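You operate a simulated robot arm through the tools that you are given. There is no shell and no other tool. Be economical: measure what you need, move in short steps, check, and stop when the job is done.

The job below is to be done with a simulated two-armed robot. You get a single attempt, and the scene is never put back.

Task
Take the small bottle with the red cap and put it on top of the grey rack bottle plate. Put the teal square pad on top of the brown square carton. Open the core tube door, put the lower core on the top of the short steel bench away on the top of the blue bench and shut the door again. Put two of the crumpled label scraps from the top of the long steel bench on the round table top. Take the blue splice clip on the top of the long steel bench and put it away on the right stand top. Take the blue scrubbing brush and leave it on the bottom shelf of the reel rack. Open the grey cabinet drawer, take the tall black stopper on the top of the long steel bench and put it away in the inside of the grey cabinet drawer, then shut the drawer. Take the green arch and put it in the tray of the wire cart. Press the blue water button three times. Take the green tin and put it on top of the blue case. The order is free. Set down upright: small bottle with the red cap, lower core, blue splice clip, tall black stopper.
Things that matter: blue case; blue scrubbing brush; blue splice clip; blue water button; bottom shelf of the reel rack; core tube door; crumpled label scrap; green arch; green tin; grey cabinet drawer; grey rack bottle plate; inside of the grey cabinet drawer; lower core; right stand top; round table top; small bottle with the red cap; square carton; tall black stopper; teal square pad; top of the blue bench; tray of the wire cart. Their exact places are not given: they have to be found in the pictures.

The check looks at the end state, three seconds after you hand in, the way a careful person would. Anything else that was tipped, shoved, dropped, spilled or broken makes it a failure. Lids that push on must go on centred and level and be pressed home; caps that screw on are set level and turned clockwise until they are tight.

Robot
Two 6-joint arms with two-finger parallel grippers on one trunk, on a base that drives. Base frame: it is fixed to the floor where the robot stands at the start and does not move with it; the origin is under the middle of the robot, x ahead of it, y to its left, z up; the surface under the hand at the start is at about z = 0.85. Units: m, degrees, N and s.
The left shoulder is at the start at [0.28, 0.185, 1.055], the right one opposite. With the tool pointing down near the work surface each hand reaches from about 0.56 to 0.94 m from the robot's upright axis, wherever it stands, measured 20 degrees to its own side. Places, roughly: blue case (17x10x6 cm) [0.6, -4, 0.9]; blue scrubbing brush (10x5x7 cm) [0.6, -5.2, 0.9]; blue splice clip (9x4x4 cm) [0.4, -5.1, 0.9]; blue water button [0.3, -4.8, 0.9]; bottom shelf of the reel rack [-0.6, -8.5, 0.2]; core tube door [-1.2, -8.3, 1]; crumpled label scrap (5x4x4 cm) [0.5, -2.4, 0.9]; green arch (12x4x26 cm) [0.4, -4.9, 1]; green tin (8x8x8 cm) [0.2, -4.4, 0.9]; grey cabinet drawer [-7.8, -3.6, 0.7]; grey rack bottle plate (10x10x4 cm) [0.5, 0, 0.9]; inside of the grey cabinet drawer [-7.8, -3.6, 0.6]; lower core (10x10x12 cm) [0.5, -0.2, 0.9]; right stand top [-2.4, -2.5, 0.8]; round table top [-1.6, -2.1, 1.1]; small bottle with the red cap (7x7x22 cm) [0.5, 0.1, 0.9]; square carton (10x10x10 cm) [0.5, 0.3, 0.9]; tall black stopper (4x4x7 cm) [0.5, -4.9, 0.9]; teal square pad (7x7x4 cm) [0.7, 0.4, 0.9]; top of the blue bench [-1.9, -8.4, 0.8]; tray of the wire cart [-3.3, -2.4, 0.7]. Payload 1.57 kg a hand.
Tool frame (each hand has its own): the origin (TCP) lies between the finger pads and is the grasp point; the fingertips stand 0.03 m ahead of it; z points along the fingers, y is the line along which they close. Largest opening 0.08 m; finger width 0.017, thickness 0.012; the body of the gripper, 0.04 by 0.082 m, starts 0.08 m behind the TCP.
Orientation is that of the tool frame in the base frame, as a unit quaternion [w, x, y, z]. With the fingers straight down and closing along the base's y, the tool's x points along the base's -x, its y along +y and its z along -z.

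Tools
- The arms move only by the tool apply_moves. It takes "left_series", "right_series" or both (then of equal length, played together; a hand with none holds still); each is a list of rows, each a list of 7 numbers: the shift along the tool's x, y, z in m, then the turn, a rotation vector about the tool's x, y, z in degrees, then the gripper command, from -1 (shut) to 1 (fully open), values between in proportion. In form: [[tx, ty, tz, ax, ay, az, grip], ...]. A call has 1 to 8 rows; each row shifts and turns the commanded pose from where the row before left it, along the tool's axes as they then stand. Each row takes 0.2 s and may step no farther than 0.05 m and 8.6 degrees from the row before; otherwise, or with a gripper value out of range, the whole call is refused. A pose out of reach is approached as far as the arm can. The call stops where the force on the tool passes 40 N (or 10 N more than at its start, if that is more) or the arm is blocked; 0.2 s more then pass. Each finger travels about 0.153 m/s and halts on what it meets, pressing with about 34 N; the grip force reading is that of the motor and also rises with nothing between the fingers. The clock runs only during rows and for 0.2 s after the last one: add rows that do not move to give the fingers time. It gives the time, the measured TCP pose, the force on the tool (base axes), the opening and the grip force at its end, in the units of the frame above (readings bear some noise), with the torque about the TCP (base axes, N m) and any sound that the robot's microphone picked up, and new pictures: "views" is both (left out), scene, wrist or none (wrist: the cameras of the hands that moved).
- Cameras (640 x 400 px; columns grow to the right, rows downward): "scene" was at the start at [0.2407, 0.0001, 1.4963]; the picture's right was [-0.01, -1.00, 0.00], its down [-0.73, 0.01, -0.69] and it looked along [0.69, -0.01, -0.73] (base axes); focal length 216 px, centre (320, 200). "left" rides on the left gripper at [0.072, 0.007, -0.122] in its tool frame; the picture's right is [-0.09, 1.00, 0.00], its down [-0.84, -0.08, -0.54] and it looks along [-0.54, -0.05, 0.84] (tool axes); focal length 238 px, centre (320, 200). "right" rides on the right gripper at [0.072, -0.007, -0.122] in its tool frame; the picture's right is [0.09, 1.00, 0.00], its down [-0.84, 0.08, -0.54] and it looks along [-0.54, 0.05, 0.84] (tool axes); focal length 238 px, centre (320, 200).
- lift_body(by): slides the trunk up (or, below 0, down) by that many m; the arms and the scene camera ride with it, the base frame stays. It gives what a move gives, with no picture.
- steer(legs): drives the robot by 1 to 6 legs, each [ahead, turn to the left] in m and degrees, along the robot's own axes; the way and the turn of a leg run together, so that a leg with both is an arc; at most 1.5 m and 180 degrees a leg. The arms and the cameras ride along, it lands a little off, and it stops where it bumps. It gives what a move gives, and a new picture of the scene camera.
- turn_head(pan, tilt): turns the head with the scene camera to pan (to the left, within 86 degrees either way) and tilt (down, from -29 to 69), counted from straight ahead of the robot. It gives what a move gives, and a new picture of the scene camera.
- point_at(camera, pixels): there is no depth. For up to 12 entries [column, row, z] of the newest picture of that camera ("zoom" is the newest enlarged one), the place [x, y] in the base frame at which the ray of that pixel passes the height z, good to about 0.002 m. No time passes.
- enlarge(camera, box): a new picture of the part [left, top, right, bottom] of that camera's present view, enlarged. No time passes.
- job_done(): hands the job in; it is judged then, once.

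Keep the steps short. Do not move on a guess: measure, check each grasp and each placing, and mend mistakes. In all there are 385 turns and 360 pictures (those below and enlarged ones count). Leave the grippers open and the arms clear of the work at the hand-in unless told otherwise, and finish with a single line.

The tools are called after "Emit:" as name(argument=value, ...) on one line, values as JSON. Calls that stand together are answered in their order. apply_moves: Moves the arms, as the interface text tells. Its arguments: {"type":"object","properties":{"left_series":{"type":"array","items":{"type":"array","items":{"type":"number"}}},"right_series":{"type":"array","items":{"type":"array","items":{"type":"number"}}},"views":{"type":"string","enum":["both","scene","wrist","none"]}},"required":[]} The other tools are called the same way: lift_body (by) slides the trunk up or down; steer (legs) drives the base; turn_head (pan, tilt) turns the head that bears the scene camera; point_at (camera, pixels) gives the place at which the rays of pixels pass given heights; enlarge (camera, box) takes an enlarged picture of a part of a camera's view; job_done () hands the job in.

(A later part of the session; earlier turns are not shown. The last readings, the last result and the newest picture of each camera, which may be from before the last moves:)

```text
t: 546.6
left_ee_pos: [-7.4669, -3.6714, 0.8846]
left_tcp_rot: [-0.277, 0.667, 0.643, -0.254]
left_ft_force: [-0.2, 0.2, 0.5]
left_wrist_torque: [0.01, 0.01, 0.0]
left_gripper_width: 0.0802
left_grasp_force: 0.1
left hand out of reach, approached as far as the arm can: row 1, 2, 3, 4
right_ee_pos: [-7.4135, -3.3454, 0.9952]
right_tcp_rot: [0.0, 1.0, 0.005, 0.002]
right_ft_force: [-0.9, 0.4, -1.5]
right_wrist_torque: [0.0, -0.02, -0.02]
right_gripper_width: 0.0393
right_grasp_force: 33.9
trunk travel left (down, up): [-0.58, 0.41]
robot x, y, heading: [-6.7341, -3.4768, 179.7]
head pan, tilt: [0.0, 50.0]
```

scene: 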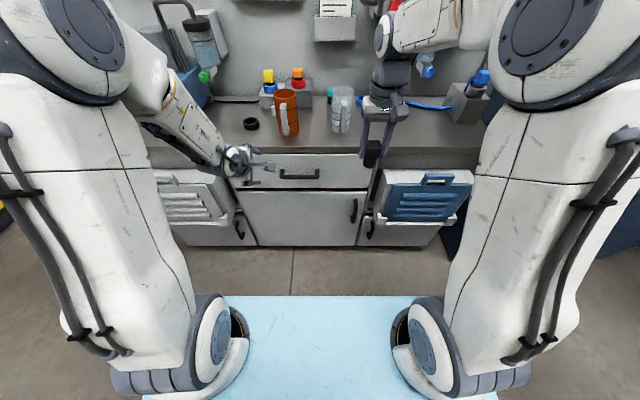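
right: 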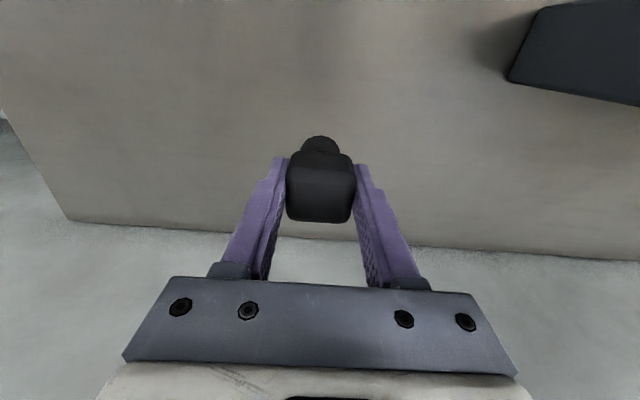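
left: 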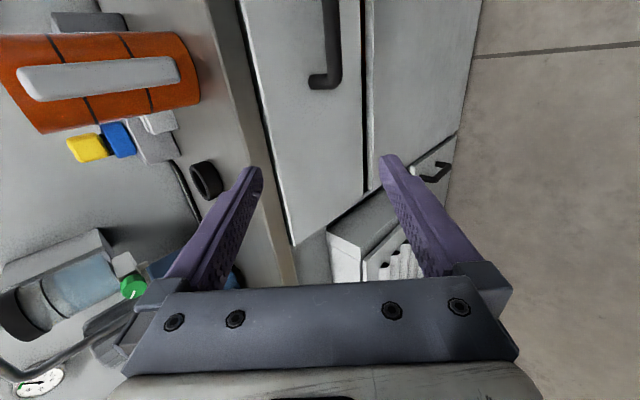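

Turning the robot 12° right instead (gives the left hand the room it lacks); first tucking the right hand with the stopper.

Emit:
apply_moves(right_series=[[0.04, 0, 0, 0, 0, 0, -1], [0.04, 0, 0, 0, 0, 0, -1], [0.03, 0, 0, 0, 0, 0, -1]], left_series=[[0, 0, -0.02, 0, 0, 0, 1], [0, 0, 0, 0, 0, 0, 1], [0, 0, 0, 0, 0, 0, 1]], views="none")

Emit:
steer(legs=[[0, -12]])

```text
t: 547.4
left_ee_pos: [-7.4535, -3.6768, 0.9]
left_tcp_rot: [-0.273, 0.664, 0.646, -0.261]
left_ft_force: [-1.0, -0.1, -0.4]
left_wrist_torque: [-0.02, 0.01, 0.0]
left_gripper_width: 0.0798
left_grasp_force: 0.1
left hand out of reach, approached as far as the arm can: row 1
right_ee_pos: [-7.3025, -3.3436, 0.9945]
right_tcp_rot: [0.0, 1.0, 0.005, 0.003]
right_ft_force: [-0.9, -0.8, -0.5]
right_wrist_torque: [0.0, 0.01, 0.0]
right_gripper_width: 0.0393
right_grasp_force: 33.8
trunk travel left (down, up): [-0.58, 0.41]
robot x, y, heading: [-6.7346, -3.4773, 179.6]
head pan, tilt: [0.0, 50.0]
```

```text
t: 548.5
left_ee_pos: [-7.4781, -3.5231, 0.9012]
left_tcp_rot: [-0.299, 0.728, 0.572, -0.231]
left_ft_force: [-0.4, 0.4, 0.2]
left_wrist_torque: [0.04, -0.01, -0.03]
left_gripper_width: 0.0799
left_grasp_force: 0.1
right_ee_pos: [-7.2634, -3.2289, 0.995]
right_tcp_rot: [0.0, 0.995, -0.099, 0.002]
right_ft_force: [0.4, -0.2, -0.2]
right_wrist_torque: [0.0, -0.01, -0.02]
right_gripper_width: 0.0392
right_grasp_force: 34.1
trunk travel left (down, up): [-0.58, 0.41]
robot x, y, heading: [-6.7347, -3.4771, 167.6]
head pan, tilt: [0.0, 50.0]
```

scene: 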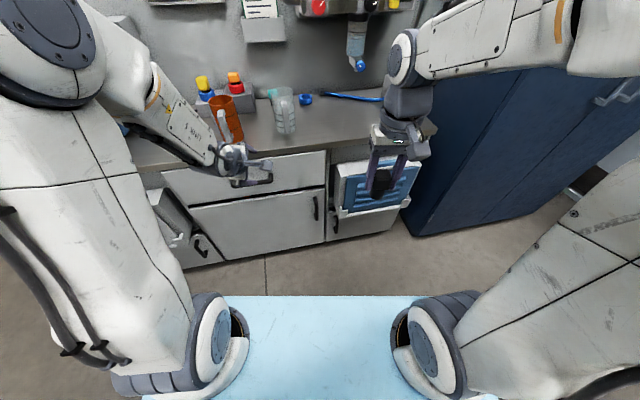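

Emit:
apply_moves(left_series=[[-0.015, 0.012, 0, 0, 0, 0, 1], [-0.015, 0.012, 0, 0, 0, 0, 1], [-0.015, 0.012, 0.02, 0, 0, 0, 1], [0, 0, 0.03, 0, 0, 0, 1], [0, 0, 0.03, 0, 0, 0, 1]], views="both")

```text
t: 549.8
left_ee_pos: [-7.519, -3.5586, 0.8178]
left_tcp_rot: [-0.299, 0.728, 0.572, -0.231]
left_ft_force: [0.2, 0.1, -0.1]
left_wrist_torque: [-0.03, 0.01, 0.01]
left_gripper_width: 0.0802
left_grasp_force: 0.0
right_ee_pos: [-7.263, -3.2285, 0.9952]
right_tcp_rot: [0.001, 0.995, -0.098, 0.002]
right_ft_force: [0.3, 0.2, -0.6]
right_wrist_torque: [0.0, 0.02, 0.03]
right_gripper_width: 0.0393
right_grasp_force: 33.6
trunk travel left (down, up): [-0.58, 0.41]
robot x, y, heading: [-6.7347, -3.481, 167.8]
head pan, tilt: [0.0, 50.0]
```

scene: 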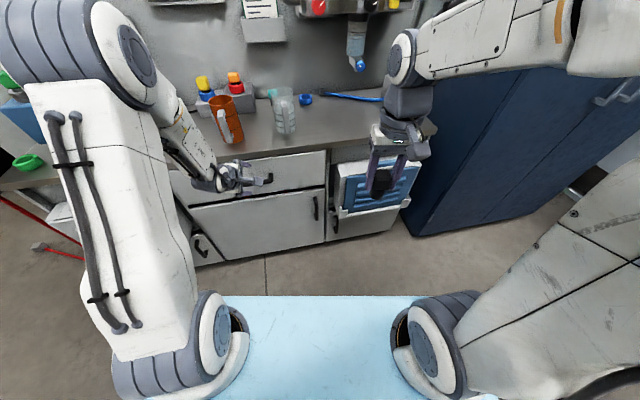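
left: 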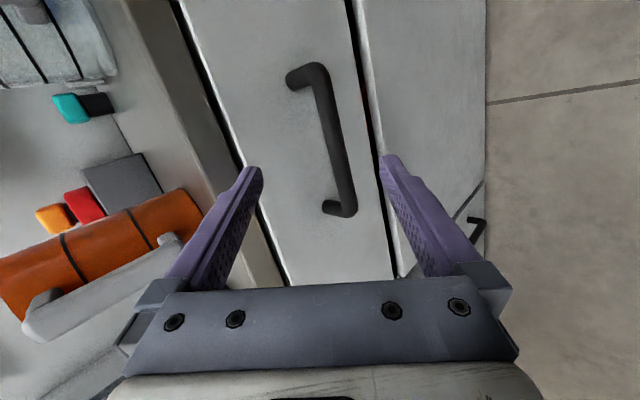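

Emit:
point_at(camera="left", pixels=[[336, 150, 0.74], [336, 150, 0.75], [336, 150, 0.763], [336, 150, 0.775], [329, 205, 0.763], [298, 77, 0.763], [345, 205, 0.75]])

Emit:
enlarge(camera="scene", box=[160, 140, 352, 260])

```text
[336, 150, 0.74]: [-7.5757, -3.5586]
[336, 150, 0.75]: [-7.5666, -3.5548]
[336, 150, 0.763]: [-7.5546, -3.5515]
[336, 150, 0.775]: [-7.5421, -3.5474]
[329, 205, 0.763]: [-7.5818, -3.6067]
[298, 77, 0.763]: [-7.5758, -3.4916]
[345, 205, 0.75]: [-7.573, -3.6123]
```

```text
3.33 times, centred on (256, 200) of scene
```

zoom: 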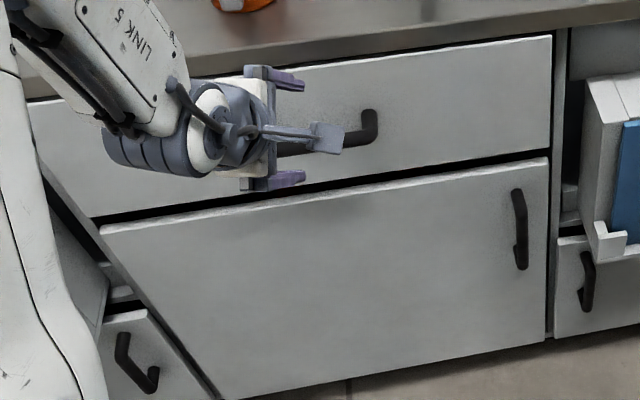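

Emit:
apply_moves(left_series=[[0, 0.012, 0, 0, 0, 0, -0.2], [0, 0, 0.015, 0, 0, 0, -0.2], [0, 0, 0.015, 0, 0, 0, -0.2]], views="wrist")

```text
t: 550.5
left_ee_pos: [-7.531, -3.5555, 0.7881]
left_tcp_rot: [-0.298, 0.728, 0.572, -0.231]
left_ft_force: [0.2, 0.6, -0.9]
left_wrist_torque: [0.02, 0.0, -0.02]
left_gripper_width: 0.0317
left_grasp_force: 0.1
right_ee_pos: [-7.262, -3.2285, 0.9947]
right_tcp_rot: [0.001, 0.995, -0.099, 0.003]
right_ft_force: [-0.4, 0.4, -1.1]
right_wrist_torque: [0.0, 0.02, 0.0]
right_gripper_width: 0.0394
right_grasp_force: 33.9
trunk travel left (down, up): [-0.58, 0.41]
robot x, y, heading: [-6.7348, -3.4821, 167.8]
head pan, tilt: [0.0, 50.0]
```

left: 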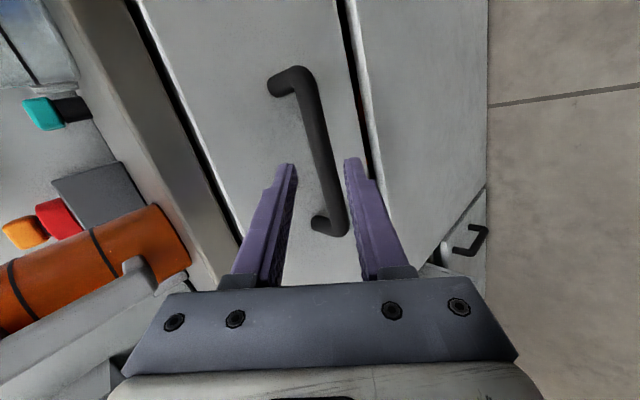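

Emit:
apply_moves(left_series=[[0, 0, 0.015, 0, 0, 0, -0.2], [0, 0, 0.012, 0, 0, 0, -0.2], [0, 0, 0, 0, 0, 0, -0.2]], views="wrist")

```text
t: 551.4
left_ee_pos: [-7.5486, -3.55, 0.7689]
left_tcp_rot: [-0.299, 0.727, 0.573, -0.231]
left_ft_force: [0.3, 0.1, -0.7]
left_wrist_torque: [0.0, -0.01, -0.02]
left_gripper_width: 0.0321
left_grasp_force: 0.0
right_ee_pos: [-7.2629, -3.2279, 0.9958]
right_tcp_rot: [0.001, 0.995, -0.099, 0.003]
right_ft_force: [-0.1, -0.1, -0.9]
right_wrist_torque: [-0.01, -0.01, 0.0]
right_gripper_width: 0.0392
right_grasp_force: 33.9
trunk travel left (down, up): [-0.58, 0.41]
robot x, y, heading: [-6.7343, -3.4795, 167.9]
head pan, tilt: [0.0, 50.0]
```

left: 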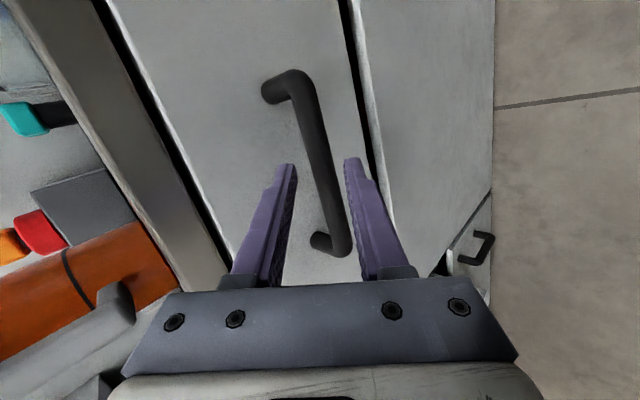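

Emit:
apply_moves(left_series=[[0, 0, 0.01, 0, 0, 0, -0.2], [0, 0, 0.008, 0, 0, 0, -0.2], [0, 0, 0, 0, 0, 0, -1], [0, 0, 0, 0, 0, 0, -1]], views="wrist")

```text
t: 552.4
left_ee_pos: [-7.5598, -3.5476, 0.7563]
left_tcp_rot: [-0.299, 0.728, 0.572, -0.23]
left_ft_force: [3.2, 0.7, 1.3]
left_wrist_torque: [0.64, -0.04, 0.41]
left_gripper_width: 0.0208
left_grasp_force: 34.3
right_ee_pos: [-7.262, -3.2284, 0.9944]
right_tcp_rot: [0.0, 0.995, -0.099, 0.002]
right_ft_force: [0.2, 0.3, -2.0]
right_wrist_torque: [0.02, 0.03, 0.01]
right_gripper_width: 0.0389
right_grasp_force: 34.6
trunk travel left (down, up): [-0.58, 0.41]
robot x, y, heading: [-6.7327, -3.4771, 167.6]
head pan, tilt: [0.0, 50.0]
```

left: 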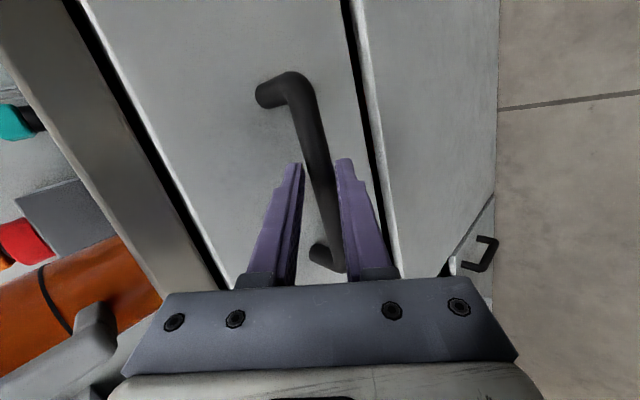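

Handle gripped. Pulling straight back (+x) in steps.

Emit:
apply_moves(left_series=[[0.0043, 0.0138, -0.0138, 0, 0, 0, -1], [0.0043, 0.0138, -0.0138, 0, 0, 0, -1], [0.0043, 0.0138, -0.0138, 0, 0, 0, -1]], views="scene")

```text
t: 553.1
left_ee_pos: [-7.504, -3.5624, 0.7582]
left_tcp_rot: [-0.299, 0.728, 0.573, -0.228]
left_ft_force: [0.2, 0.0, -0.2]
left_wrist_torque: [-0.04, 0.02, 0.04]
left_gripper_width: 0.0001
left_grasp_force: 21.6
left hand out of reach, approached as far as the arm can: row 2, 3
right_ee_pos: [-7.2641, -3.2307, 0.9952]
right_tcp_rot: [0.0, 0.995, -0.099, 0.003]
right_ft_force: [0.1, 0.8, -1.5]
right_wrist_torque: [0.02, -0.03, -0.03]
right_gripper_width: 0.0395
right_grasp_force: 34.1
trunk travel left (down, up): [-0.58, 0.41]
robot x, y, heading: [-6.737, -3.48, 167.8]
head pan, tilt: [0.0, 50.0]
```

scene: 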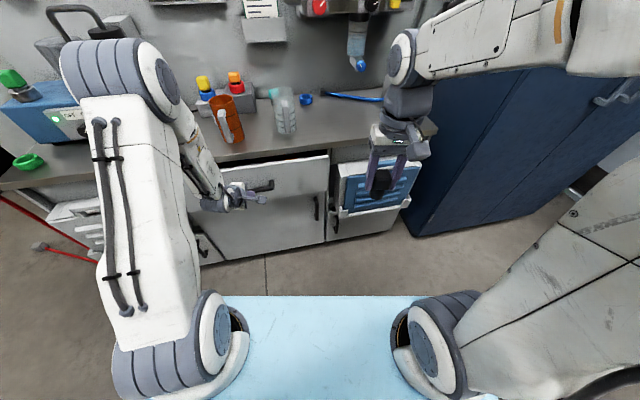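

Emit:
enlarge(camera="scene", box=[180, 130, 372, 250])

Emit:
point_at(camera="zoom", pixels=[[250, 100, 0.82], [500, 85, 0.82], [250, 100, 0.8], [500, 85, 0.8], [300, 190, 0.78], [300, 172, 0.763]])

```text
3.33 times, centred on (276, 190) of scene
```

zoom: 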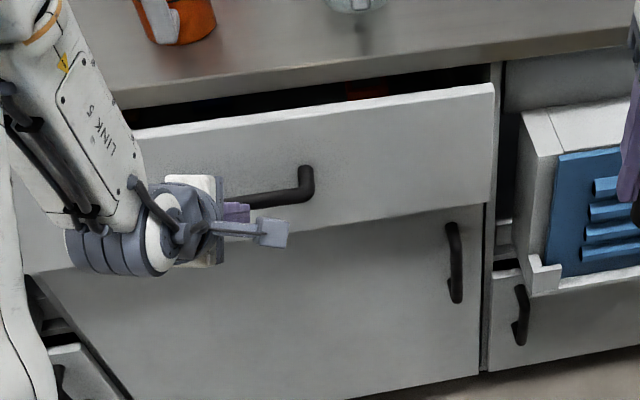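

```text
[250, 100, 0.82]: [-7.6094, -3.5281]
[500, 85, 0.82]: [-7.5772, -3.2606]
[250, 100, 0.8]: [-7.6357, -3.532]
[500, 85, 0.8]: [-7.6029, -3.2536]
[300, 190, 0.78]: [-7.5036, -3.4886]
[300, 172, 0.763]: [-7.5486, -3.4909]
```

The drawer came open ~3.5 cm before the fingers slipped. I'll re-grip with a nearly vertical tool (better pull range): raise, open and reduce the pitch.

Emit:
apply_moves(left_series=[[0.003, -0.015, -0.035, 0, 0, 0, 0], [0.003, -0.02, -0.03, 0, 0, 0, 0.2], [0, -0.02, -0.02, -8.2, 0, 0, 0.2], [0, 0, 0, -8.2, 0, 0, 0.2], [0, 0, 0, -8.2, 0, 0, 0.2], [0, 0, 0, -8.2, 0, 0, 0.2]], views="both")

```text
t: 554.5
left_ee_pos: [-7.4842, -3.5428, 0.8597]
left_tcp_rot: [-0.158, 0.766, 0.618, -0.075]
left_ft_force: [0.4, -3.1, -0.6]
left_wrist_torque: [0.24, 0.13, -0.12]
left_gripper_width: 0.0481
left_grasp_force: 0.0
left hand out of reach, approached as far as the arm can: row 4, 5
right_ee_pos: [-7.2629, -3.228, 0.9951]
right_tcp_rot: [0.001, 0.995, -0.099, 0.003]
right_ft_force: [0.2, -0.3, -0.9]
right_wrist_torque: [-0.02, 0.01, 0.02]
right_gripper_width: 0.0392
right_grasp_force: 34.1
trunk travel left (down, up): [-0.58, 0.41]
robot x, y, heading: [-6.7339, -3.478, 167.8]
head pan, tilt: [0.0, 50.0]
```

scene: 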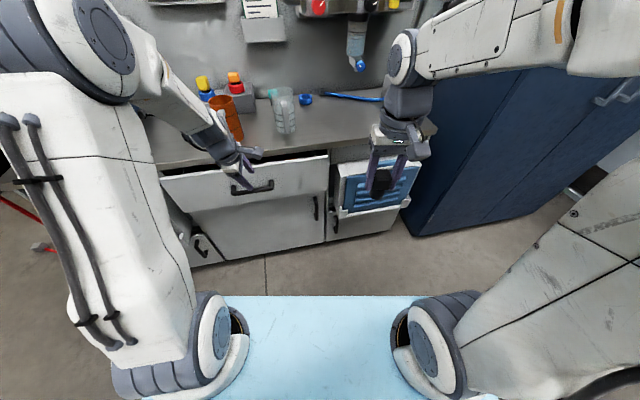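
left: 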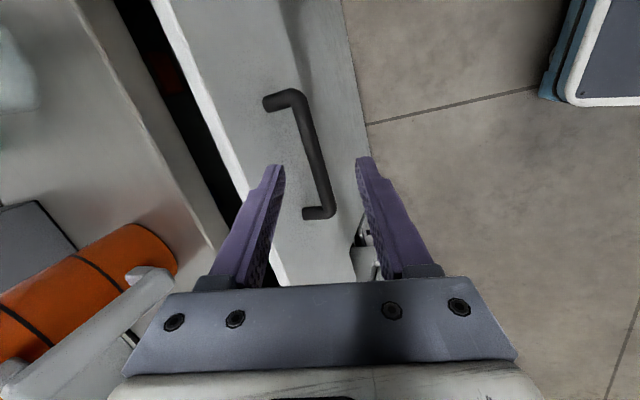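

Emit:
point_at(camera="left", pixels=[[316, 155, 0.745], [316, 155, 0.76], [300, 95, 0.75], [330, 208, 0.75], [265, 102, 0.75], [305, 214, 0.75], [183, 40, 0.82], [262, 240, 0.82]])

```text
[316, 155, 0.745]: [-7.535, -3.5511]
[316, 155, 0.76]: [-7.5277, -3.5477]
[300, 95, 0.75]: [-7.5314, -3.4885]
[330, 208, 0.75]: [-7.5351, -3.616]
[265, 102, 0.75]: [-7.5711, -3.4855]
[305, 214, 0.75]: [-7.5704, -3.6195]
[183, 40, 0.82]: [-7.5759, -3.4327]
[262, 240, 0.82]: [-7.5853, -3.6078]
```

Bar now at (−7.533, z 0.75). Advancing along the tool axis with a 3.2 cm opening, then gripping.

Emit:
apply_moves(left_series=[[-0.014, -0.003, 0.02, 0, 0, 0, -0.2], [-0.014, -0.003, 0.03, 0, 0, 0, -0.2], [0, 0, 0.03, 0, 0, 0, -0.2], [0, 0, 0.015, 0, 0, 0, -0.2], [0, 0, 0, 0, 0, 0, -0.2]], views="wrist")

```text
t: 555.8
left_ee_pos: [-7.5251, -3.5626, 0.7703]
left_tcp_rot: [-0.146, 0.781, 0.602, -0.083]
left_ft_force: [1.0, -1.1, -0.3]
left_wrist_torque: [0.05, 0.0, -0.02]
left_gripper_width: 0.032
left_grasp_force: 0.0
right_ee_pos: [-7.2624, -3.2287, 0.9958]
right_tcp_rot: [0.001, 0.995, -0.099, 0.003]
right_ft_force: [0.0, -0.1, -1.0]
right_wrist_torque: [0.0, 0.01, 0.02]
right_gripper_width: 0.0393
right_grasp_force: 34.3
trunk travel left (down, up): [-0.58, 0.41]
robot x, y, heading: [-6.7373, -3.4768, 167.7]
head pan, tilt: [0.0, 50.0]
```

left: 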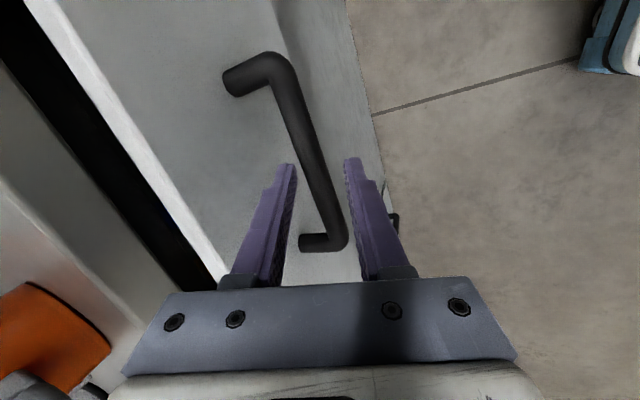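

Emit:
apply_moves(left_series=[[0, 0, 0.012, 0, 0, 0, -0.2], [0, 0, 0.006, 0, 0, 0, -0.2], [0, 0, 0, 0, 0, 0, -1], [0, 0, 0, 0, 0, 0, -1]], views="wrist")

```text
t: 556.8
left_ee_pos: [-7.5319, -3.5576, 0.7545]
left_tcp_rot: [-0.147, 0.78, 0.602, -0.085]
left_ft_force: [-2.3, 3.0, 15.8]
left_wrist_torque: [0.5, 0.19, 0.61]
left_gripper_width: 0.0219
left_grasp_force: 35.3
right_ee_pos: [-7.2629, -3.2279, 0.995]
right_tcp_rot: [0.0, 0.995, -0.099, 0.002]
right_ft_force: [-0.9, -0.2, -1.1]
right_wrist_torque: [0.01, 0.0, -0.01]
right_gripper_width: 0.039
right_grasp_force: 34.1
trunk travel left (down, up): [-0.58, 0.41]
robot x, y, heading: [-6.7351, -3.4794, 167.8]
head pan, tilt: [0.0, 50.0]
```

left: 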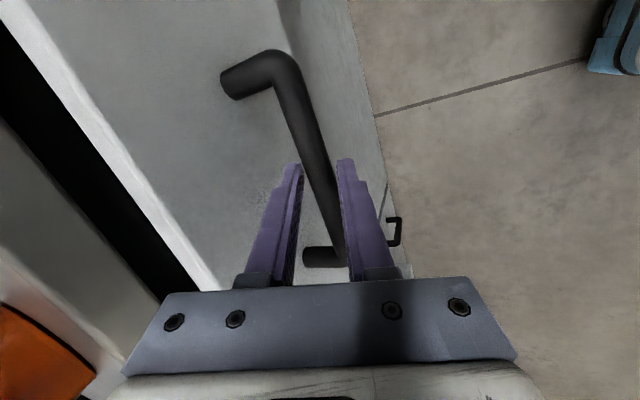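

Emit:
apply_moves(left_series=[[0.0052, 0.0183, -0.0062, 0, 0, 0, -1], [0.0052, 0.0183, -0.0062, 0, 0, 0, -1], [0.0052, 0.0183, -0.0062, 0, 0, 0, -1]], views="none")

```text
t: 557.5
left_ee_pos: [-7.4704, -3.5599, 0.7538]
left_tcp_rot: [-0.147, 0.78, 0.603, -0.083]
left_ft_force: [2.1, -0.7, 27.6]
left_wrist_torque: [0.67, 0.14, 0.82]
left_gripper_width: 0.0222
left_grasp_force: 34.8
right_ee_pos: [-7.2613, -3.2272, 0.9951]
right_tcp_rot: [0.0, 0.995, -0.099, 0.003]
right_ft_force: [-0.4, -0.3, -0.7]
right_wrist_torque: [0.01, -0.02, 0.02]
right_gripper_width: 0.0395
right_grasp_force: 34.3
trunk travel left (down, up): [-0.58, 0.41]
robot x, y, heading: [-6.7338, -3.4786, 167.7]
head pan, tilt: [0.0, 50.0]
```

Drawer follows. Continuing, easing the downward push slightly.

Emit:
apply_moves(left_series=[[0.0052, 0.017, -0.0095, 0, 0, 0, -1], [0.0052, 0.0183, -0.0062, 0, 0, 0, -1], [0.0052, 0.0183, -0.0062, 0, 0, 0, -1], [0.0052, 0.0183, -0.0062, 0, 0, 0, -1], [0.0052, 0.0183, -0.0062, 0, 0, 0, -1]], views="scene")

```text
t: 558.8
left_ee_pos: [-7.3685, -3.5613, 0.7557]
left_tcp_rot: [-0.143, 0.782, 0.602, -0.082]
left_ft_force: [1.0, 11.5, -30.7]
left_wrist_torque: [0.39, -0.22, 0.69]
left_gripper_width: 0.0226
left_grasp_force: 35.3
right_ee_pos: [-7.2636, -3.2283, 0.9938]
right_tcp_rot: [0.0, 0.995, -0.099, 0.004]
right_ft_force: [0.2, 0.2, 0.2]
right_wrist_torque: [0.02, -0.03, -0.03]
right_gripper_width: 0.0394
right_grasp_force: 33.9
trunk travel left (down, up): [-0.58, 0.41]
robot x, y, heading: [-6.7348, -3.4751, 167.9]
head pan, tilt: [0.0, 50.0]
```

scene: 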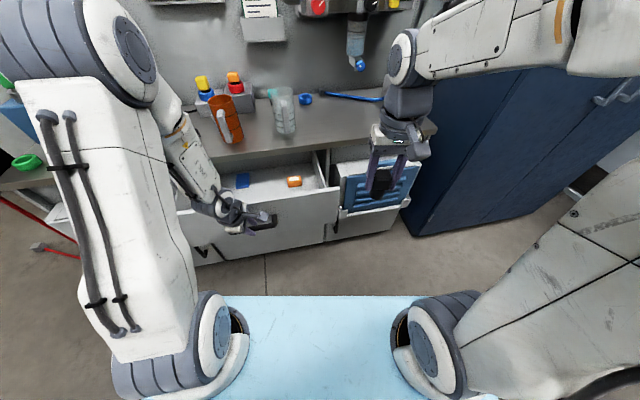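

Emit:
enlarge(camera="scene", box=[200, 130, 376, 240])

Emit:
point_at(camera="scene", pixels=[[294, 185, 0.65], [243, 185, 0.65], [318, 190, 0.65], [280, 192, 0.65], [285, 165, 0.65], [340, 190, 0.8], [325, 155, 0.8], [312, 196, 0.8], [270, 195, 0.65]])

```text
3.64 times, centred on (288, 185) of scene
```

zoom: 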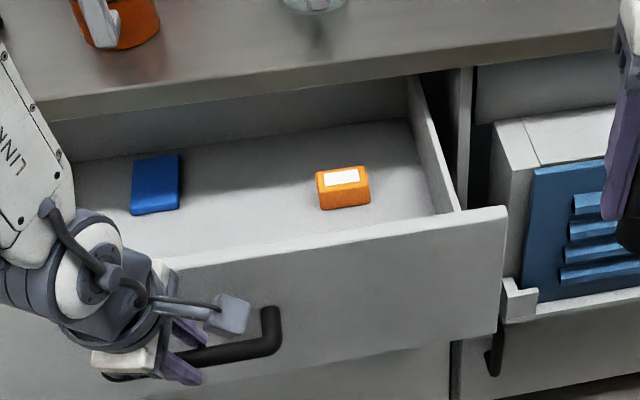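

```text
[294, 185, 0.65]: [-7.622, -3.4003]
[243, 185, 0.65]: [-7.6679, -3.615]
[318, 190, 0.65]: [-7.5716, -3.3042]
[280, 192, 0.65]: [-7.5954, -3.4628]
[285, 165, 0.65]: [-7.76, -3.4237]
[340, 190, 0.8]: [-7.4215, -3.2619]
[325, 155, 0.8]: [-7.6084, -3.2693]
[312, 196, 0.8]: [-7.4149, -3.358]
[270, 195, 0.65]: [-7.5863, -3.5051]
```

Drawer open ≈0.17–0.2 m; inside are an orange and a blue item. Bringing the stopper above a free spot at (−7.485,−3.385).

Emit:
apply_moves(right_series=[[-0.0311, 0.033, 0, 0, 0, 0, -1], [-0.0311, 0.033, 0, 0, 0, 0, -1], [-0.0311, 0.033, 0, 0, 0, 0, -1], [-0.0311, 0.033, 0, 0, 0, 0, -1], [-0.0311, 0.033, 0, 0, 0, 0, -1], [-0.0311, 0.033, 0, 0, 0, 0, -1]], left_series=[[0, 0, 0.003, 0, 0, 0, -1], [0, 0, 0, 0, 0, 0, -1], [0, 0, 0, 0, 0, 0, -1], [0, 0, 0, 0, 0, 0, -1], [0, 0, 0, 0, 0, 0, -1], [0, 0, 0, 0, 0, 0, -1]], views="both")

```text
t: 560.1
left_ee_pos: [-7.3738, -3.5598, 0.7562]
left_tcp_rot: [-0.147, 0.78, 0.602, -0.084]
left_ft_force: [-2.0, -5.1, 15.2]
left_wrist_torque: [0.75, 0.18, 0.62]
left_gripper_width: 0.0222
left_grasp_force: 34.9
right_ee_pos: [-7.4839, -3.3856, 0.9951]
right_tcp_rot: [0.0, 0.995, -0.099, 0.004]
right_ft_force: [-0.7, -0.7, -0.3]
right_wrist_torque: [-0.03, 0.02, 0.0]
right_gripper_width: 0.0393
right_grasp_force: 33.3
trunk travel left (down, up): [-0.58, 0.41]
robot x, y, heading: [-6.7358, -3.4768, 168.0]
head pan, tilt: [0.0, 50.0]
```

scene: 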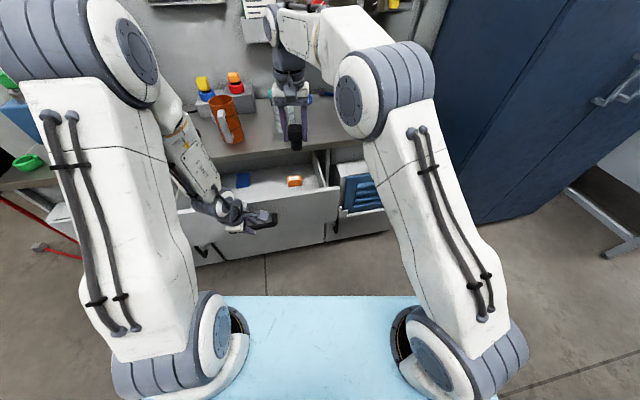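
right: 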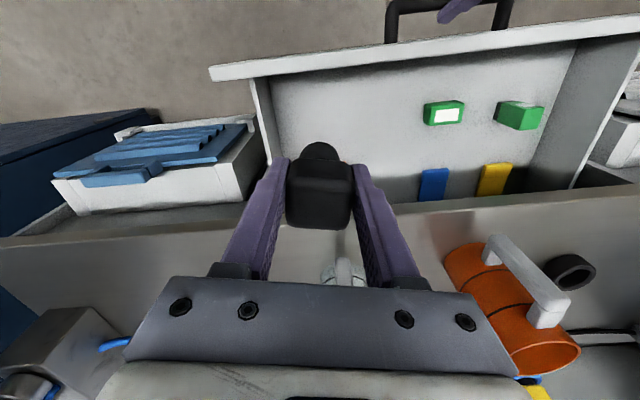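
left: 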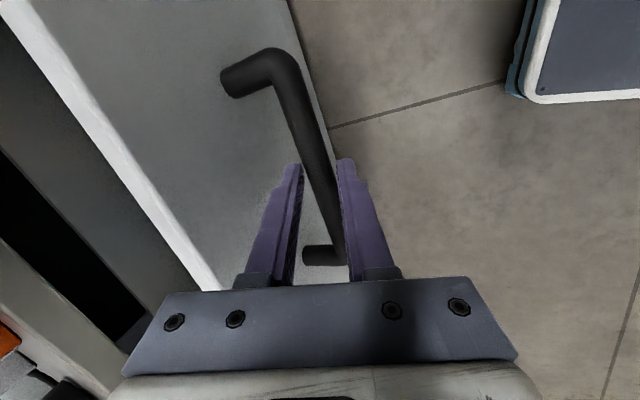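

Emit:
point_at(camera="right", pixels=[[347, 163, 0.68], [445, 112, 0.7], [434, 185, 0.68], [300, 95, 0.66], [300, 75, 0.81], [262, 150, 0.7], [400, 85, 0.68], [560, 200, 0.85], [200, 220, 0.85]])

Emit:
enlarge(camera="right", box=[200, 30, 600, 260])

```text
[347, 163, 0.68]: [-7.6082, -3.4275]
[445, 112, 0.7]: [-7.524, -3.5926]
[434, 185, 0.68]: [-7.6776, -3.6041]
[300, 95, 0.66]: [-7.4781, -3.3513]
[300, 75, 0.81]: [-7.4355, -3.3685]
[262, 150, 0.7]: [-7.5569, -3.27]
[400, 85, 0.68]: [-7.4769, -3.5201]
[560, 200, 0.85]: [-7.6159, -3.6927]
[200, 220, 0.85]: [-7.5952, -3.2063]
```

```text
1.60 times, centred on (400, 145) of right
```

zoom: 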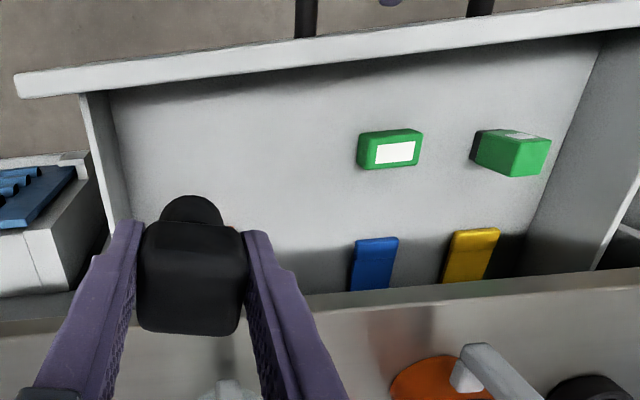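

Emit:
apply_moves(right_series=[[-0.0235, 0.005, 0, 0, 0, 0, -1], [0, 0, 0.04, 0, 0, 0, -1], [0, 0, 0.04, 0, 0, 0, -1], [0, 0, 0.04, 0, 0, 0, -1], [0, 0, 0.04, 0, 0, 0, -1], [0, 0, 0.02, 0, 0, 0, -1]], views="both")

```text
t: 561.5
left_ee_pos: [-7.3723, -3.5597, 0.7554]
left_tcp_rot: [-0.146, 0.78, 0.602, -0.084]
left_ft_force: [-2.9, -7.4, 29.2]
left_wrist_torque: [0.21, 0.31, 0.74]
left_gripper_width: 0.0221
left_grasp_force: 34.8
right_ee_pos: [-7.5074, -3.3861, 0.8132]
right_tcp_rot: [0.001, 0.995, -0.1, 0.003]
right_ft_force: [0.3, -0.1, 0.2]
right_wrist_torque: [-0.03, 0.02, 0.01]
right_gripper_width: 0.0394
right_grasp_force: 34.6
trunk travel left (down, up): [-0.58, 0.41]
robot x, y, heading: [-6.7339, -3.4785, 167.9]
head pan, tilt: [0.0, 50.0]
```

scene: 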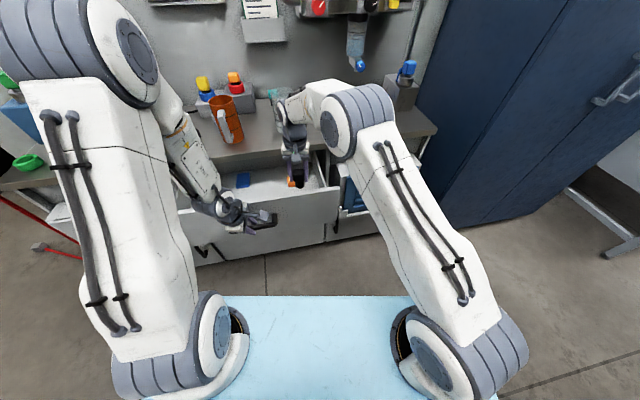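
right: 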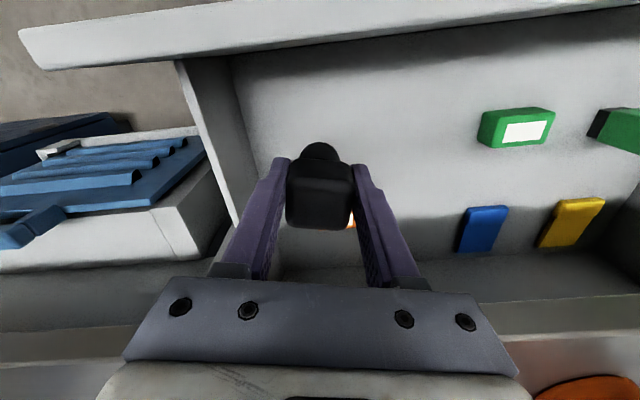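

Emit:
point_at(camera="right", pixels=[[352, 215, 0.68], [352, 228, 0.7], [320, 145, 0.68], [320, 145, 0.72], [500, 145, 0.68], [465, 250, 0.68], [330, 20, 0.81]])

```text
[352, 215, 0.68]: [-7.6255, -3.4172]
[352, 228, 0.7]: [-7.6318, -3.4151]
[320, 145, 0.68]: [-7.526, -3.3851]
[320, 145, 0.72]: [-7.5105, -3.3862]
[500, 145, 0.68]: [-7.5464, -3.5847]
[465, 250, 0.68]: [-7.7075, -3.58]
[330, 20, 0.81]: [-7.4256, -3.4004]
```

Emit:
apply_moves(right_series=[[0, 0, 0.025, 0, 0, 0, -1], [0, 0, 0.015, 0, 0, 0, -1], [0, 0, 0.008, 0, 0, 0, -1], [0, 0, 0.006, 0, 0, 0, -1], [0, 0, 0.005, 0, 0, 0, -1]], views="wrist")

```text
t: 562.8
left_ee_pos: [-7.3725, -3.5602, 0.7556]
left_tcp_rot: [-0.146, 0.781, 0.601, -0.084]
left_ft_force: [-1.2, -5.0, 28.7]
left_wrist_torque: [0.27, 0.22, 0.78]
left_gripper_width: 0.022
left_grasp_force: 35.1
right_ee_pos: [-7.5063, -3.3871, 0.757]
right_tcp_rot: [0.0, 0.995, -0.1, 0.003]
right_ft_force: [-0.1, -0.1, -0.5]
right_wrist_torque: [-0.01, 0.02, -0.04]
right_gripper_width: 0.0392
right_grasp_force: 34.0
trunk travel left (down, up): [-0.58, 0.41]
robot x, y, heading: [-6.7379, -3.4818, 167.5]
head pan, tilt: [0.0, 50.0]
```

right: 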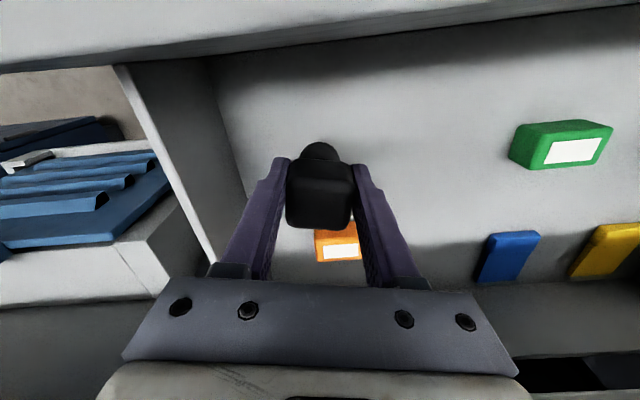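

Emit:
apply_moves(right_series=[[0, 0, 0.006, 0, 0, 0, -1], [0, 0, 0.006, 0, 0, 0, -1], [0, 0, 0.005, 0, 0, 0, -1], [0, 0, 0.004, 0, 0, 0, -1], [0, 0, 0.004, 0, 0, 0, -1], [0, 0, 0, 0, 0, 0, -1]], views="wrist")

```text
t: 564.1
left_ee_pos: [-7.372, -3.5605, 0.7554]
left_tcp_rot: [-0.146, 0.781, 0.601, -0.084]
left_ft_force: [-0.4, -2.6, 26.2]
left_wrist_torque: [0.27, 0.18, 0.8]
left_gripper_width: 0.0222
left_grasp_force: 34.9
right_ee_pos: [-7.5084, -3.3862, 0.731]
right_tcp_rot: [0.0, 0.995, -0.099, 0.002]
right_ft_force: [-0.8, 0.5, -1.3]
right_wrist_torque: [-0.03, -0.04, 0.0]
right_gripper_width: 0.0394
right_grasp_force: 34.0
trunk travel left (down, up): [-0.58, 0.41]
robot x, y, heading: [-6.7335, -3.4817, 167.9]
head pan, tilt: [0.0, 50.0]
```

right: 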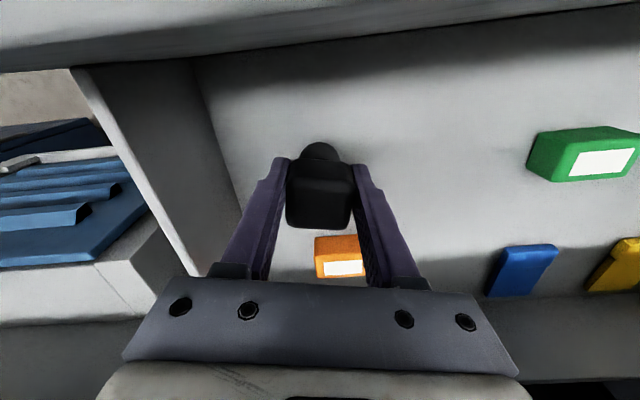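

Emit:
apply_moves(right_series=[[0, 0, 0.005, 0, 0, 0, -1], [0, 0, 0.004, 0, 0, 0, -1], [0, 0, 0.004, 0, 0, 0, -1], [0, 0, 0.004, 0, 0, 0, -1], [0, 0, 0.003, 0, 0, 0, -1], [0, 0, 0, 0, 0, 0, -1]], views="wrist")

```text
t: 565.5
left_ee_pos: [-7.3723, -3.5594, 0.7556]
left_tcp_rot: [-0.146, 0.781, 0.601, -0.084]
left_ft_force: [-0.1, -0.5, 22.8]
left_wrist_torque: [0.3, 0.09, 0.77]
left_gripper_width: 0.0222
left_grasp_force: 34.7
right_ee_pos: [-7.5077, -3.3872, 0.7088]
right_tcp_rot: [0.001, 0.995, -0.1, 0.002]
right_ft_force: [0.2, -0.6, 0.0]
right_wrist_torque: [-0.03, 0.01, -0.01]
right_gripper_width: 0.0394
right_grasp_force: 34.1
trunk travel left (down, up): [-0.58, 0.41]
robot x, y, heading: [-6.7374, -3.482, 167.7]
head pan, tilt: [0.0, 50.0]
```

right: 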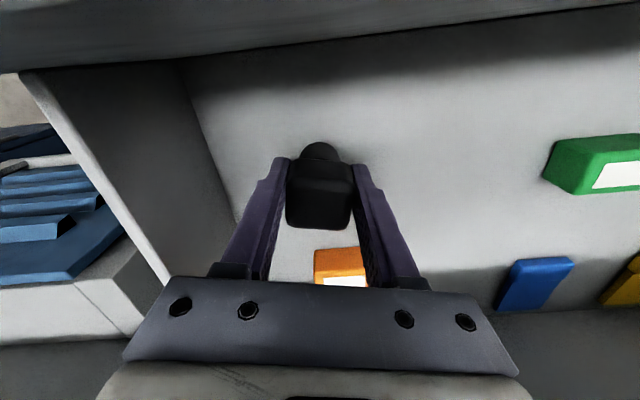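

Emit:
point_at(camera="right", pixels=[[340, 250, 0.65], [340, 250, 0.62], [315, 250, 0.64], [365, 250, 0.64], [330, 45, 0.81], [550, 150, 0.63], [300, 85, 0.63]])

```text
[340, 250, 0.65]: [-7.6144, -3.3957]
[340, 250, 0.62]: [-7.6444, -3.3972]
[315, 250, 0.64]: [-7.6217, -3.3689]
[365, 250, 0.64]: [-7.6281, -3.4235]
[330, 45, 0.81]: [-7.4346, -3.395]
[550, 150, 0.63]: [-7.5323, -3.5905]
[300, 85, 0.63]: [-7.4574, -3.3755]
```

The camera bracket could meet the drawer front if I go lower here; pulling the drawer 5 cm further out first.

Emit:
apply_moves(left_series=[[0.0045, 0.015, -0.007, 0, 0, 0, -1], [0.0045, 0.016, -0.0054, 0, 0, 0, -1], [0.0045, 0.016, -0.0054, 0, 0, 0, -1], [0, 0, 0, 0, 0, 0, -1]], views="none")

Emit:
enlarge(camera="right", box=[0, 0, 640, 400])

```text
t: 566.5
left_ee_pos: [-7.3638, -3.56, 0.7544]
left_tcp_rot: [-0.146, 0.781, 0.602, -0.082]
left_ft_force: [1.9, 4.1, 1.8]
left_wrist_torque: [0.31, -0.05, 0.65]
left_gripper_width: 0.0222
left_grasp_force: 34.8
left hand out of reach, approached as far as the arm can: row 1, 2, 3
right_ee_pos: [-7.5082, -3.3868, 0.7098]
right_tcp_rot: [0.0, 0.995, -0.099, 0.002]
right_ft_force: [0.0, 0.4, -1.0]
right_wrist_torque: [-0.01, -0.03, -0.03]
right_gripper_width: 0.0393
right_grasp_force: 33.9
trunk travel left (down, up): [-0.58, 0.41]
robot x, y, heading: [-6.7335, -3.4822, 167.9]
head pan, tilt: [0.0, 50.0]
```

```text
1.00 times, centred on (320, 200) of right (not enlarged: the box is as wide or as high as the picture)
```

zoom: 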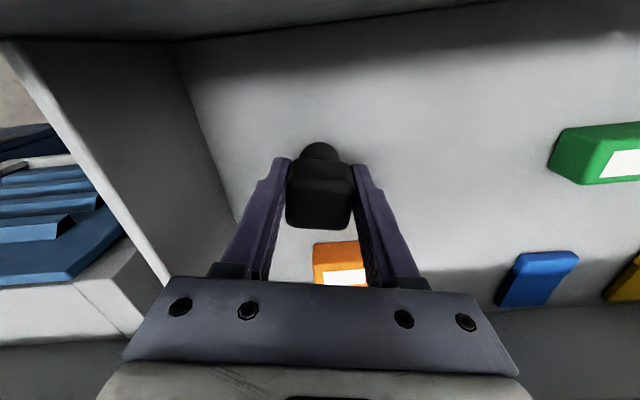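

Left arm is at its limit; shifting the stopper 2 cm deeper instead and creeping down.

Emit:
apply_moves(right_series=[[-0.0196, 0.004, 0, 0, 0, 0, -1], [0, 0, 0.004, 0, 0, 0, -1], [0, 0, 0.004, 0, 0, 0, -1], [0, 0, 0.003, 0, 0, 0, -1], [0, 0, 0.003, 0, 0, 0, -1], [0, 0, 0, 0, 0, 0, -1]], views="wrist")

```text
t: 568.0
left_ee_pos: [-7.3645, -3.5612, 0.7557]
left_tcp_rot: [-0.145, 0.781, 0.601, -0.083]
left_ft_force: [-6.2, 6.3, -29.4]
left_wrist_torque: [0.26, -0.02, 0.73]
left_gripper_width: 0.0224
left_grasp_force: 35.1
right_ee_pos: [-7.5298, -3.3873, 0.6991]
right_tcp_rot: [0.001, 0.995, -0.099, 0.0]
right_ft_force: [4.9, 1.2, 29.0]
right_wrist_torque: [0.11, 0.04, -0.02]
right_gripper_width: 0.0395
right_grasp_force: 33.6
trunk travel left (down, up): [-0.58, 0.41]
robot x, y, heading: [-6.7386, -3.4775, 167.8]
head pan, tilt: [0.0, 50.0]
```

right: 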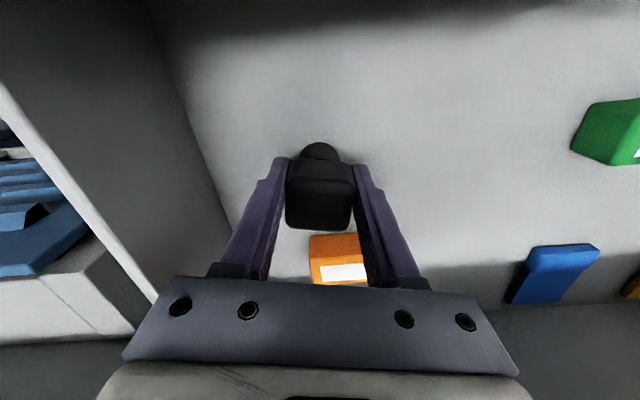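

Stopper touches the drawer floor (29 N). Easing, opening and rising straight up.

Emit:
apply_moves(right_series=[[0, 0, -0.0015, 0, 0, 0, -1], [0, 0, 0, 0, 0, 0, 0.3], [0, 0, 0, 0, 0, 0, 0.5], [0, 0, -0.03, 0, 0, 0, 0.5], [0, 0, -0.05, 0, 0, 0, 0.5], [0, 0, -0.05, 0, 0, 0, 0.5], [0, 0, -0.05, 0, 0, 0, 0.5], [0, 0, -0.05, 0, 0, 0, 0.5]], views="wrist")

```text
t: 569.8
left_ee_pos: [-7.3642, -3.5596, 0.7548]
left_tcp_rot: [-0.146, 0.781, 0.602, -0.083]
left_ft_force: [0.2, 4.4, -8.8]
left_wrist_torque: [0.36, -0.02, 0.72]
left_gripper_width: 0.022
left_grasp_force: 35.0
right_ee_pos: [-7.5273, -3.3849, 0.9281]
right_tcp_rot: [0.001, 0.995, -0.099, 0.004]
right_ft_force: [-0.3, 0.5, 0.1]
right_wrist_torque: [-0.02, -0.04, -0.02]
right_gripper_width: 0.0598
right_grasp_force: 0.0
trunk travel left (down, up): [-0.58, 0.41]
robot x, y, heading: [-6.736, -3.4771, 167.8]
head pan, tilt: [0.0, 50.0]
```

right: 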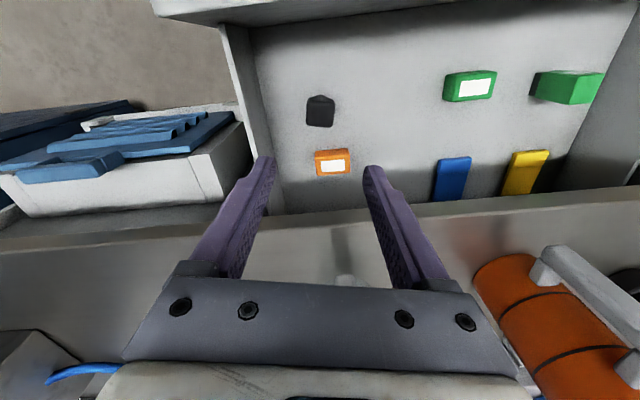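

Stopper stands upright in the drawer. Right hand retracts while the left hand gently pushes the drawer shut.

Emit:
apply_moves(right_series=[[0, 0, -0.04, 0, 0, 0, 1], [0.03, 0, -0.03, 0, 0, 0, 1], [0.04, 0, 0, 0, 0, 0, 1], [0.04, 0, 0, 0, 0, 0, 1], [0.04, -0.02, 0, 0, 0, 0, 1], [0, -0.03, 0, 0, 0, 0, 1], [0, -0.03, 0, 0, 0, 0, 1], [0, 0, 0, 0, 0, 0, 1]], left_series=[[-0.0026, -0.0091, 0.0031, 0, 0, 0, -1], [-0.0026, -0.0091, 0.0031, 0, 0, 0, -1], [-0.0031, -0.011, 0.0037, 0, 0, 0, -1], [-0.0031, -0.011, 0.0037, 0, 0, 0, -1], [-0.0031, -0.011, 0.0037, 0, 0, 0, -1], [-0.0031, -0.011, 0.0037, 0, 0, 0, -1], [-0.0031, -0.011, 0.0037, 0, 0, 0, -1], [-0.0031, -0.011, 0.0037, 0, 0, 0, -1]], views="scene")

```text
t: 571.5
left_ee_pos: [-7.4563, -3.5603, 0.755]
left_tcp_rot: [-0.147, 0.78, 0.602, -0.083]
left_ft_force: [-1.4, -1.0, 5.6]
left_wrist_torque: [0.06, 0.08, 0.8]
left_gripper_width: 0.0223
left_grasp_force: 34.8
right_ee_pos: [-7.3664, -3.3381, 0.9989]
right_tcp_rot: [0.0, 0.995, -0.099, 0.003]
right_ft_force: [-1.3, 0.3, 0.5]
right_wrist_torque: [0.01, 0.01, 0.03]
right_gripper_width: 0.08
right_grasp_force: 0.0
trunk travel left (down, up): [-0.58, 0.41]
robot x, y, heading: [-6.737, -3.4811, 167.9]
head pan, tilt: [0.0, 50.0]
```

scene: 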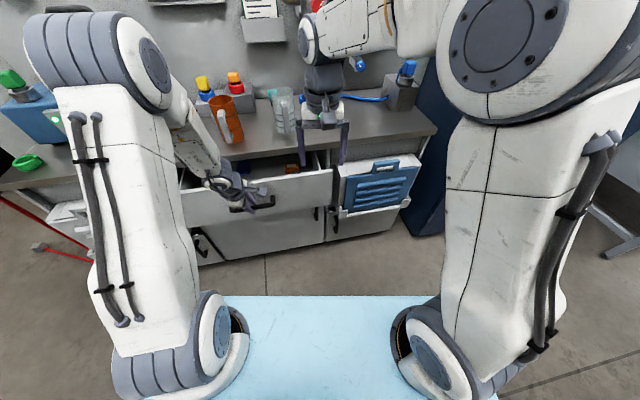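

Emit:
apply_moves(left_series=[[-0.0031, -0.011, 0.0037, 0, 0, 0, -1], [-0.0031, -0.011, 0.0037, 0, 0, 0, -1], [-0.0031, -0.011, 0.0037, 0, 0, 0, -1], [-0.0031, -0.011, 0.0037, 0, 0, 0, -1], [-0.0031, -0.011, 0.0037, 0, 0, 0, -1], [-0.0031, -0.011, 0.0037, 0, 0, 0, -1], [-0.0031, -0.011, 0.0037, 0, 0, 0, -1], [-0.002, -0.007, 0.0024, 0, 0, 0, -1]], views="scene")

```text
t: 573.4
left_ee_pos: [-7.5473, -3.5587, 0.7553]
left_tcp_rot: [-0.146, 0.781, 0.602, -0.084]
left_ft_force: [0.2, 1.5, 5.6]
left_wrist_torque: [0.67, 0.04, 0.63]
left_gripper_width: 0.0223
left_grasp_force: 35.2
right_ee_pos: [-7.3655, -3.3375, 0.9978]
right_tcp_rot: [0.0, 0.995, -0.099, 0.002]
right_ft_force: [0.3, 1.0, 0.1]
right_wrist_torque: [0.01, 0.03, 0.01]
right_gripper_width: 0.0799
right_grasp_force: 0.1
trunk travel left (down, up): [-0.58, 0.41]
robot x, y, heading: [-6.7337, -3.4794, 167.5]
head pan, tilt: [0.0, 50.0]
```

scene: 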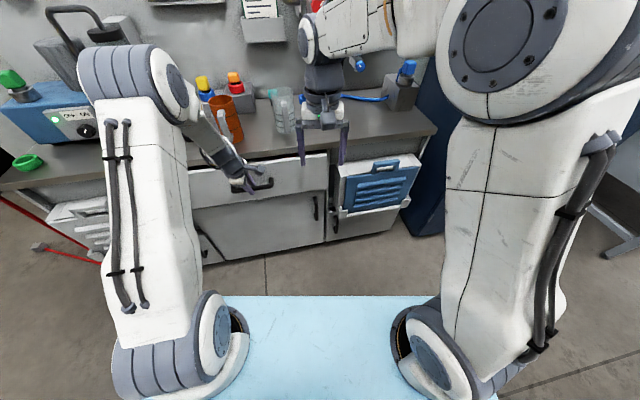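

Emit:
apply_moves(left_series=[[-0.0016, -0.0055, 0.0019, 0, 0, 0, -1], [-0.0016, -0.0055, 0.0019, 0, 0, 0, -1], [-0.001, -0.0037, 0.0012, 0, 0, 0, -1], [-0.001, -0.0037, 0.0012, 0, 0, 0, -1], [-0.001, -0.0037, 0.0012, 0, 0, 0, -1], [0, 0, 0, 0, 0, 0, -1]], views="none")

Emit:
enlarge(camera="scene", box=[180, 130, 372, 250])

```text
t: 574.8
left_ee_pos: [-7.5729, -3.5583, 0.7547]
left_tcp_rot: [-0.146, 0.78, 0.602, -0.084]
left_ft_force: [-4.5, -0.1, -1.7]
left_wrist_torque: [0.17, 0.15, 0.79]
left_gripper_width: 0.0221
left_grasp_force: 35.2
right_ee_pos: [-7.3656, -3.3386, 0.9986]
right_tcp_rot: [0.0, 0.995, -0.1, 0.003]
right_ft_force: [-1.3, 0.0, 0.8]
right_wrist_torque: [0.0, 0.01, 0.0]
right_gripper_width: 0.0801
right_grasp_force: 0.1
trunk travel left (down, up): [-0.58, 0.41]
robot x, y, heading: [-6.7368, -3.4819, 168.1]
head pan, tilt: [0.0, 50.0]
```

```text
3.33 times, centred on (276, 190) of scene
```

zoom: 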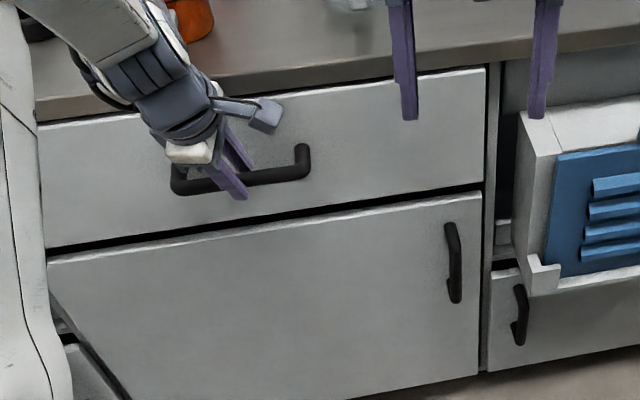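

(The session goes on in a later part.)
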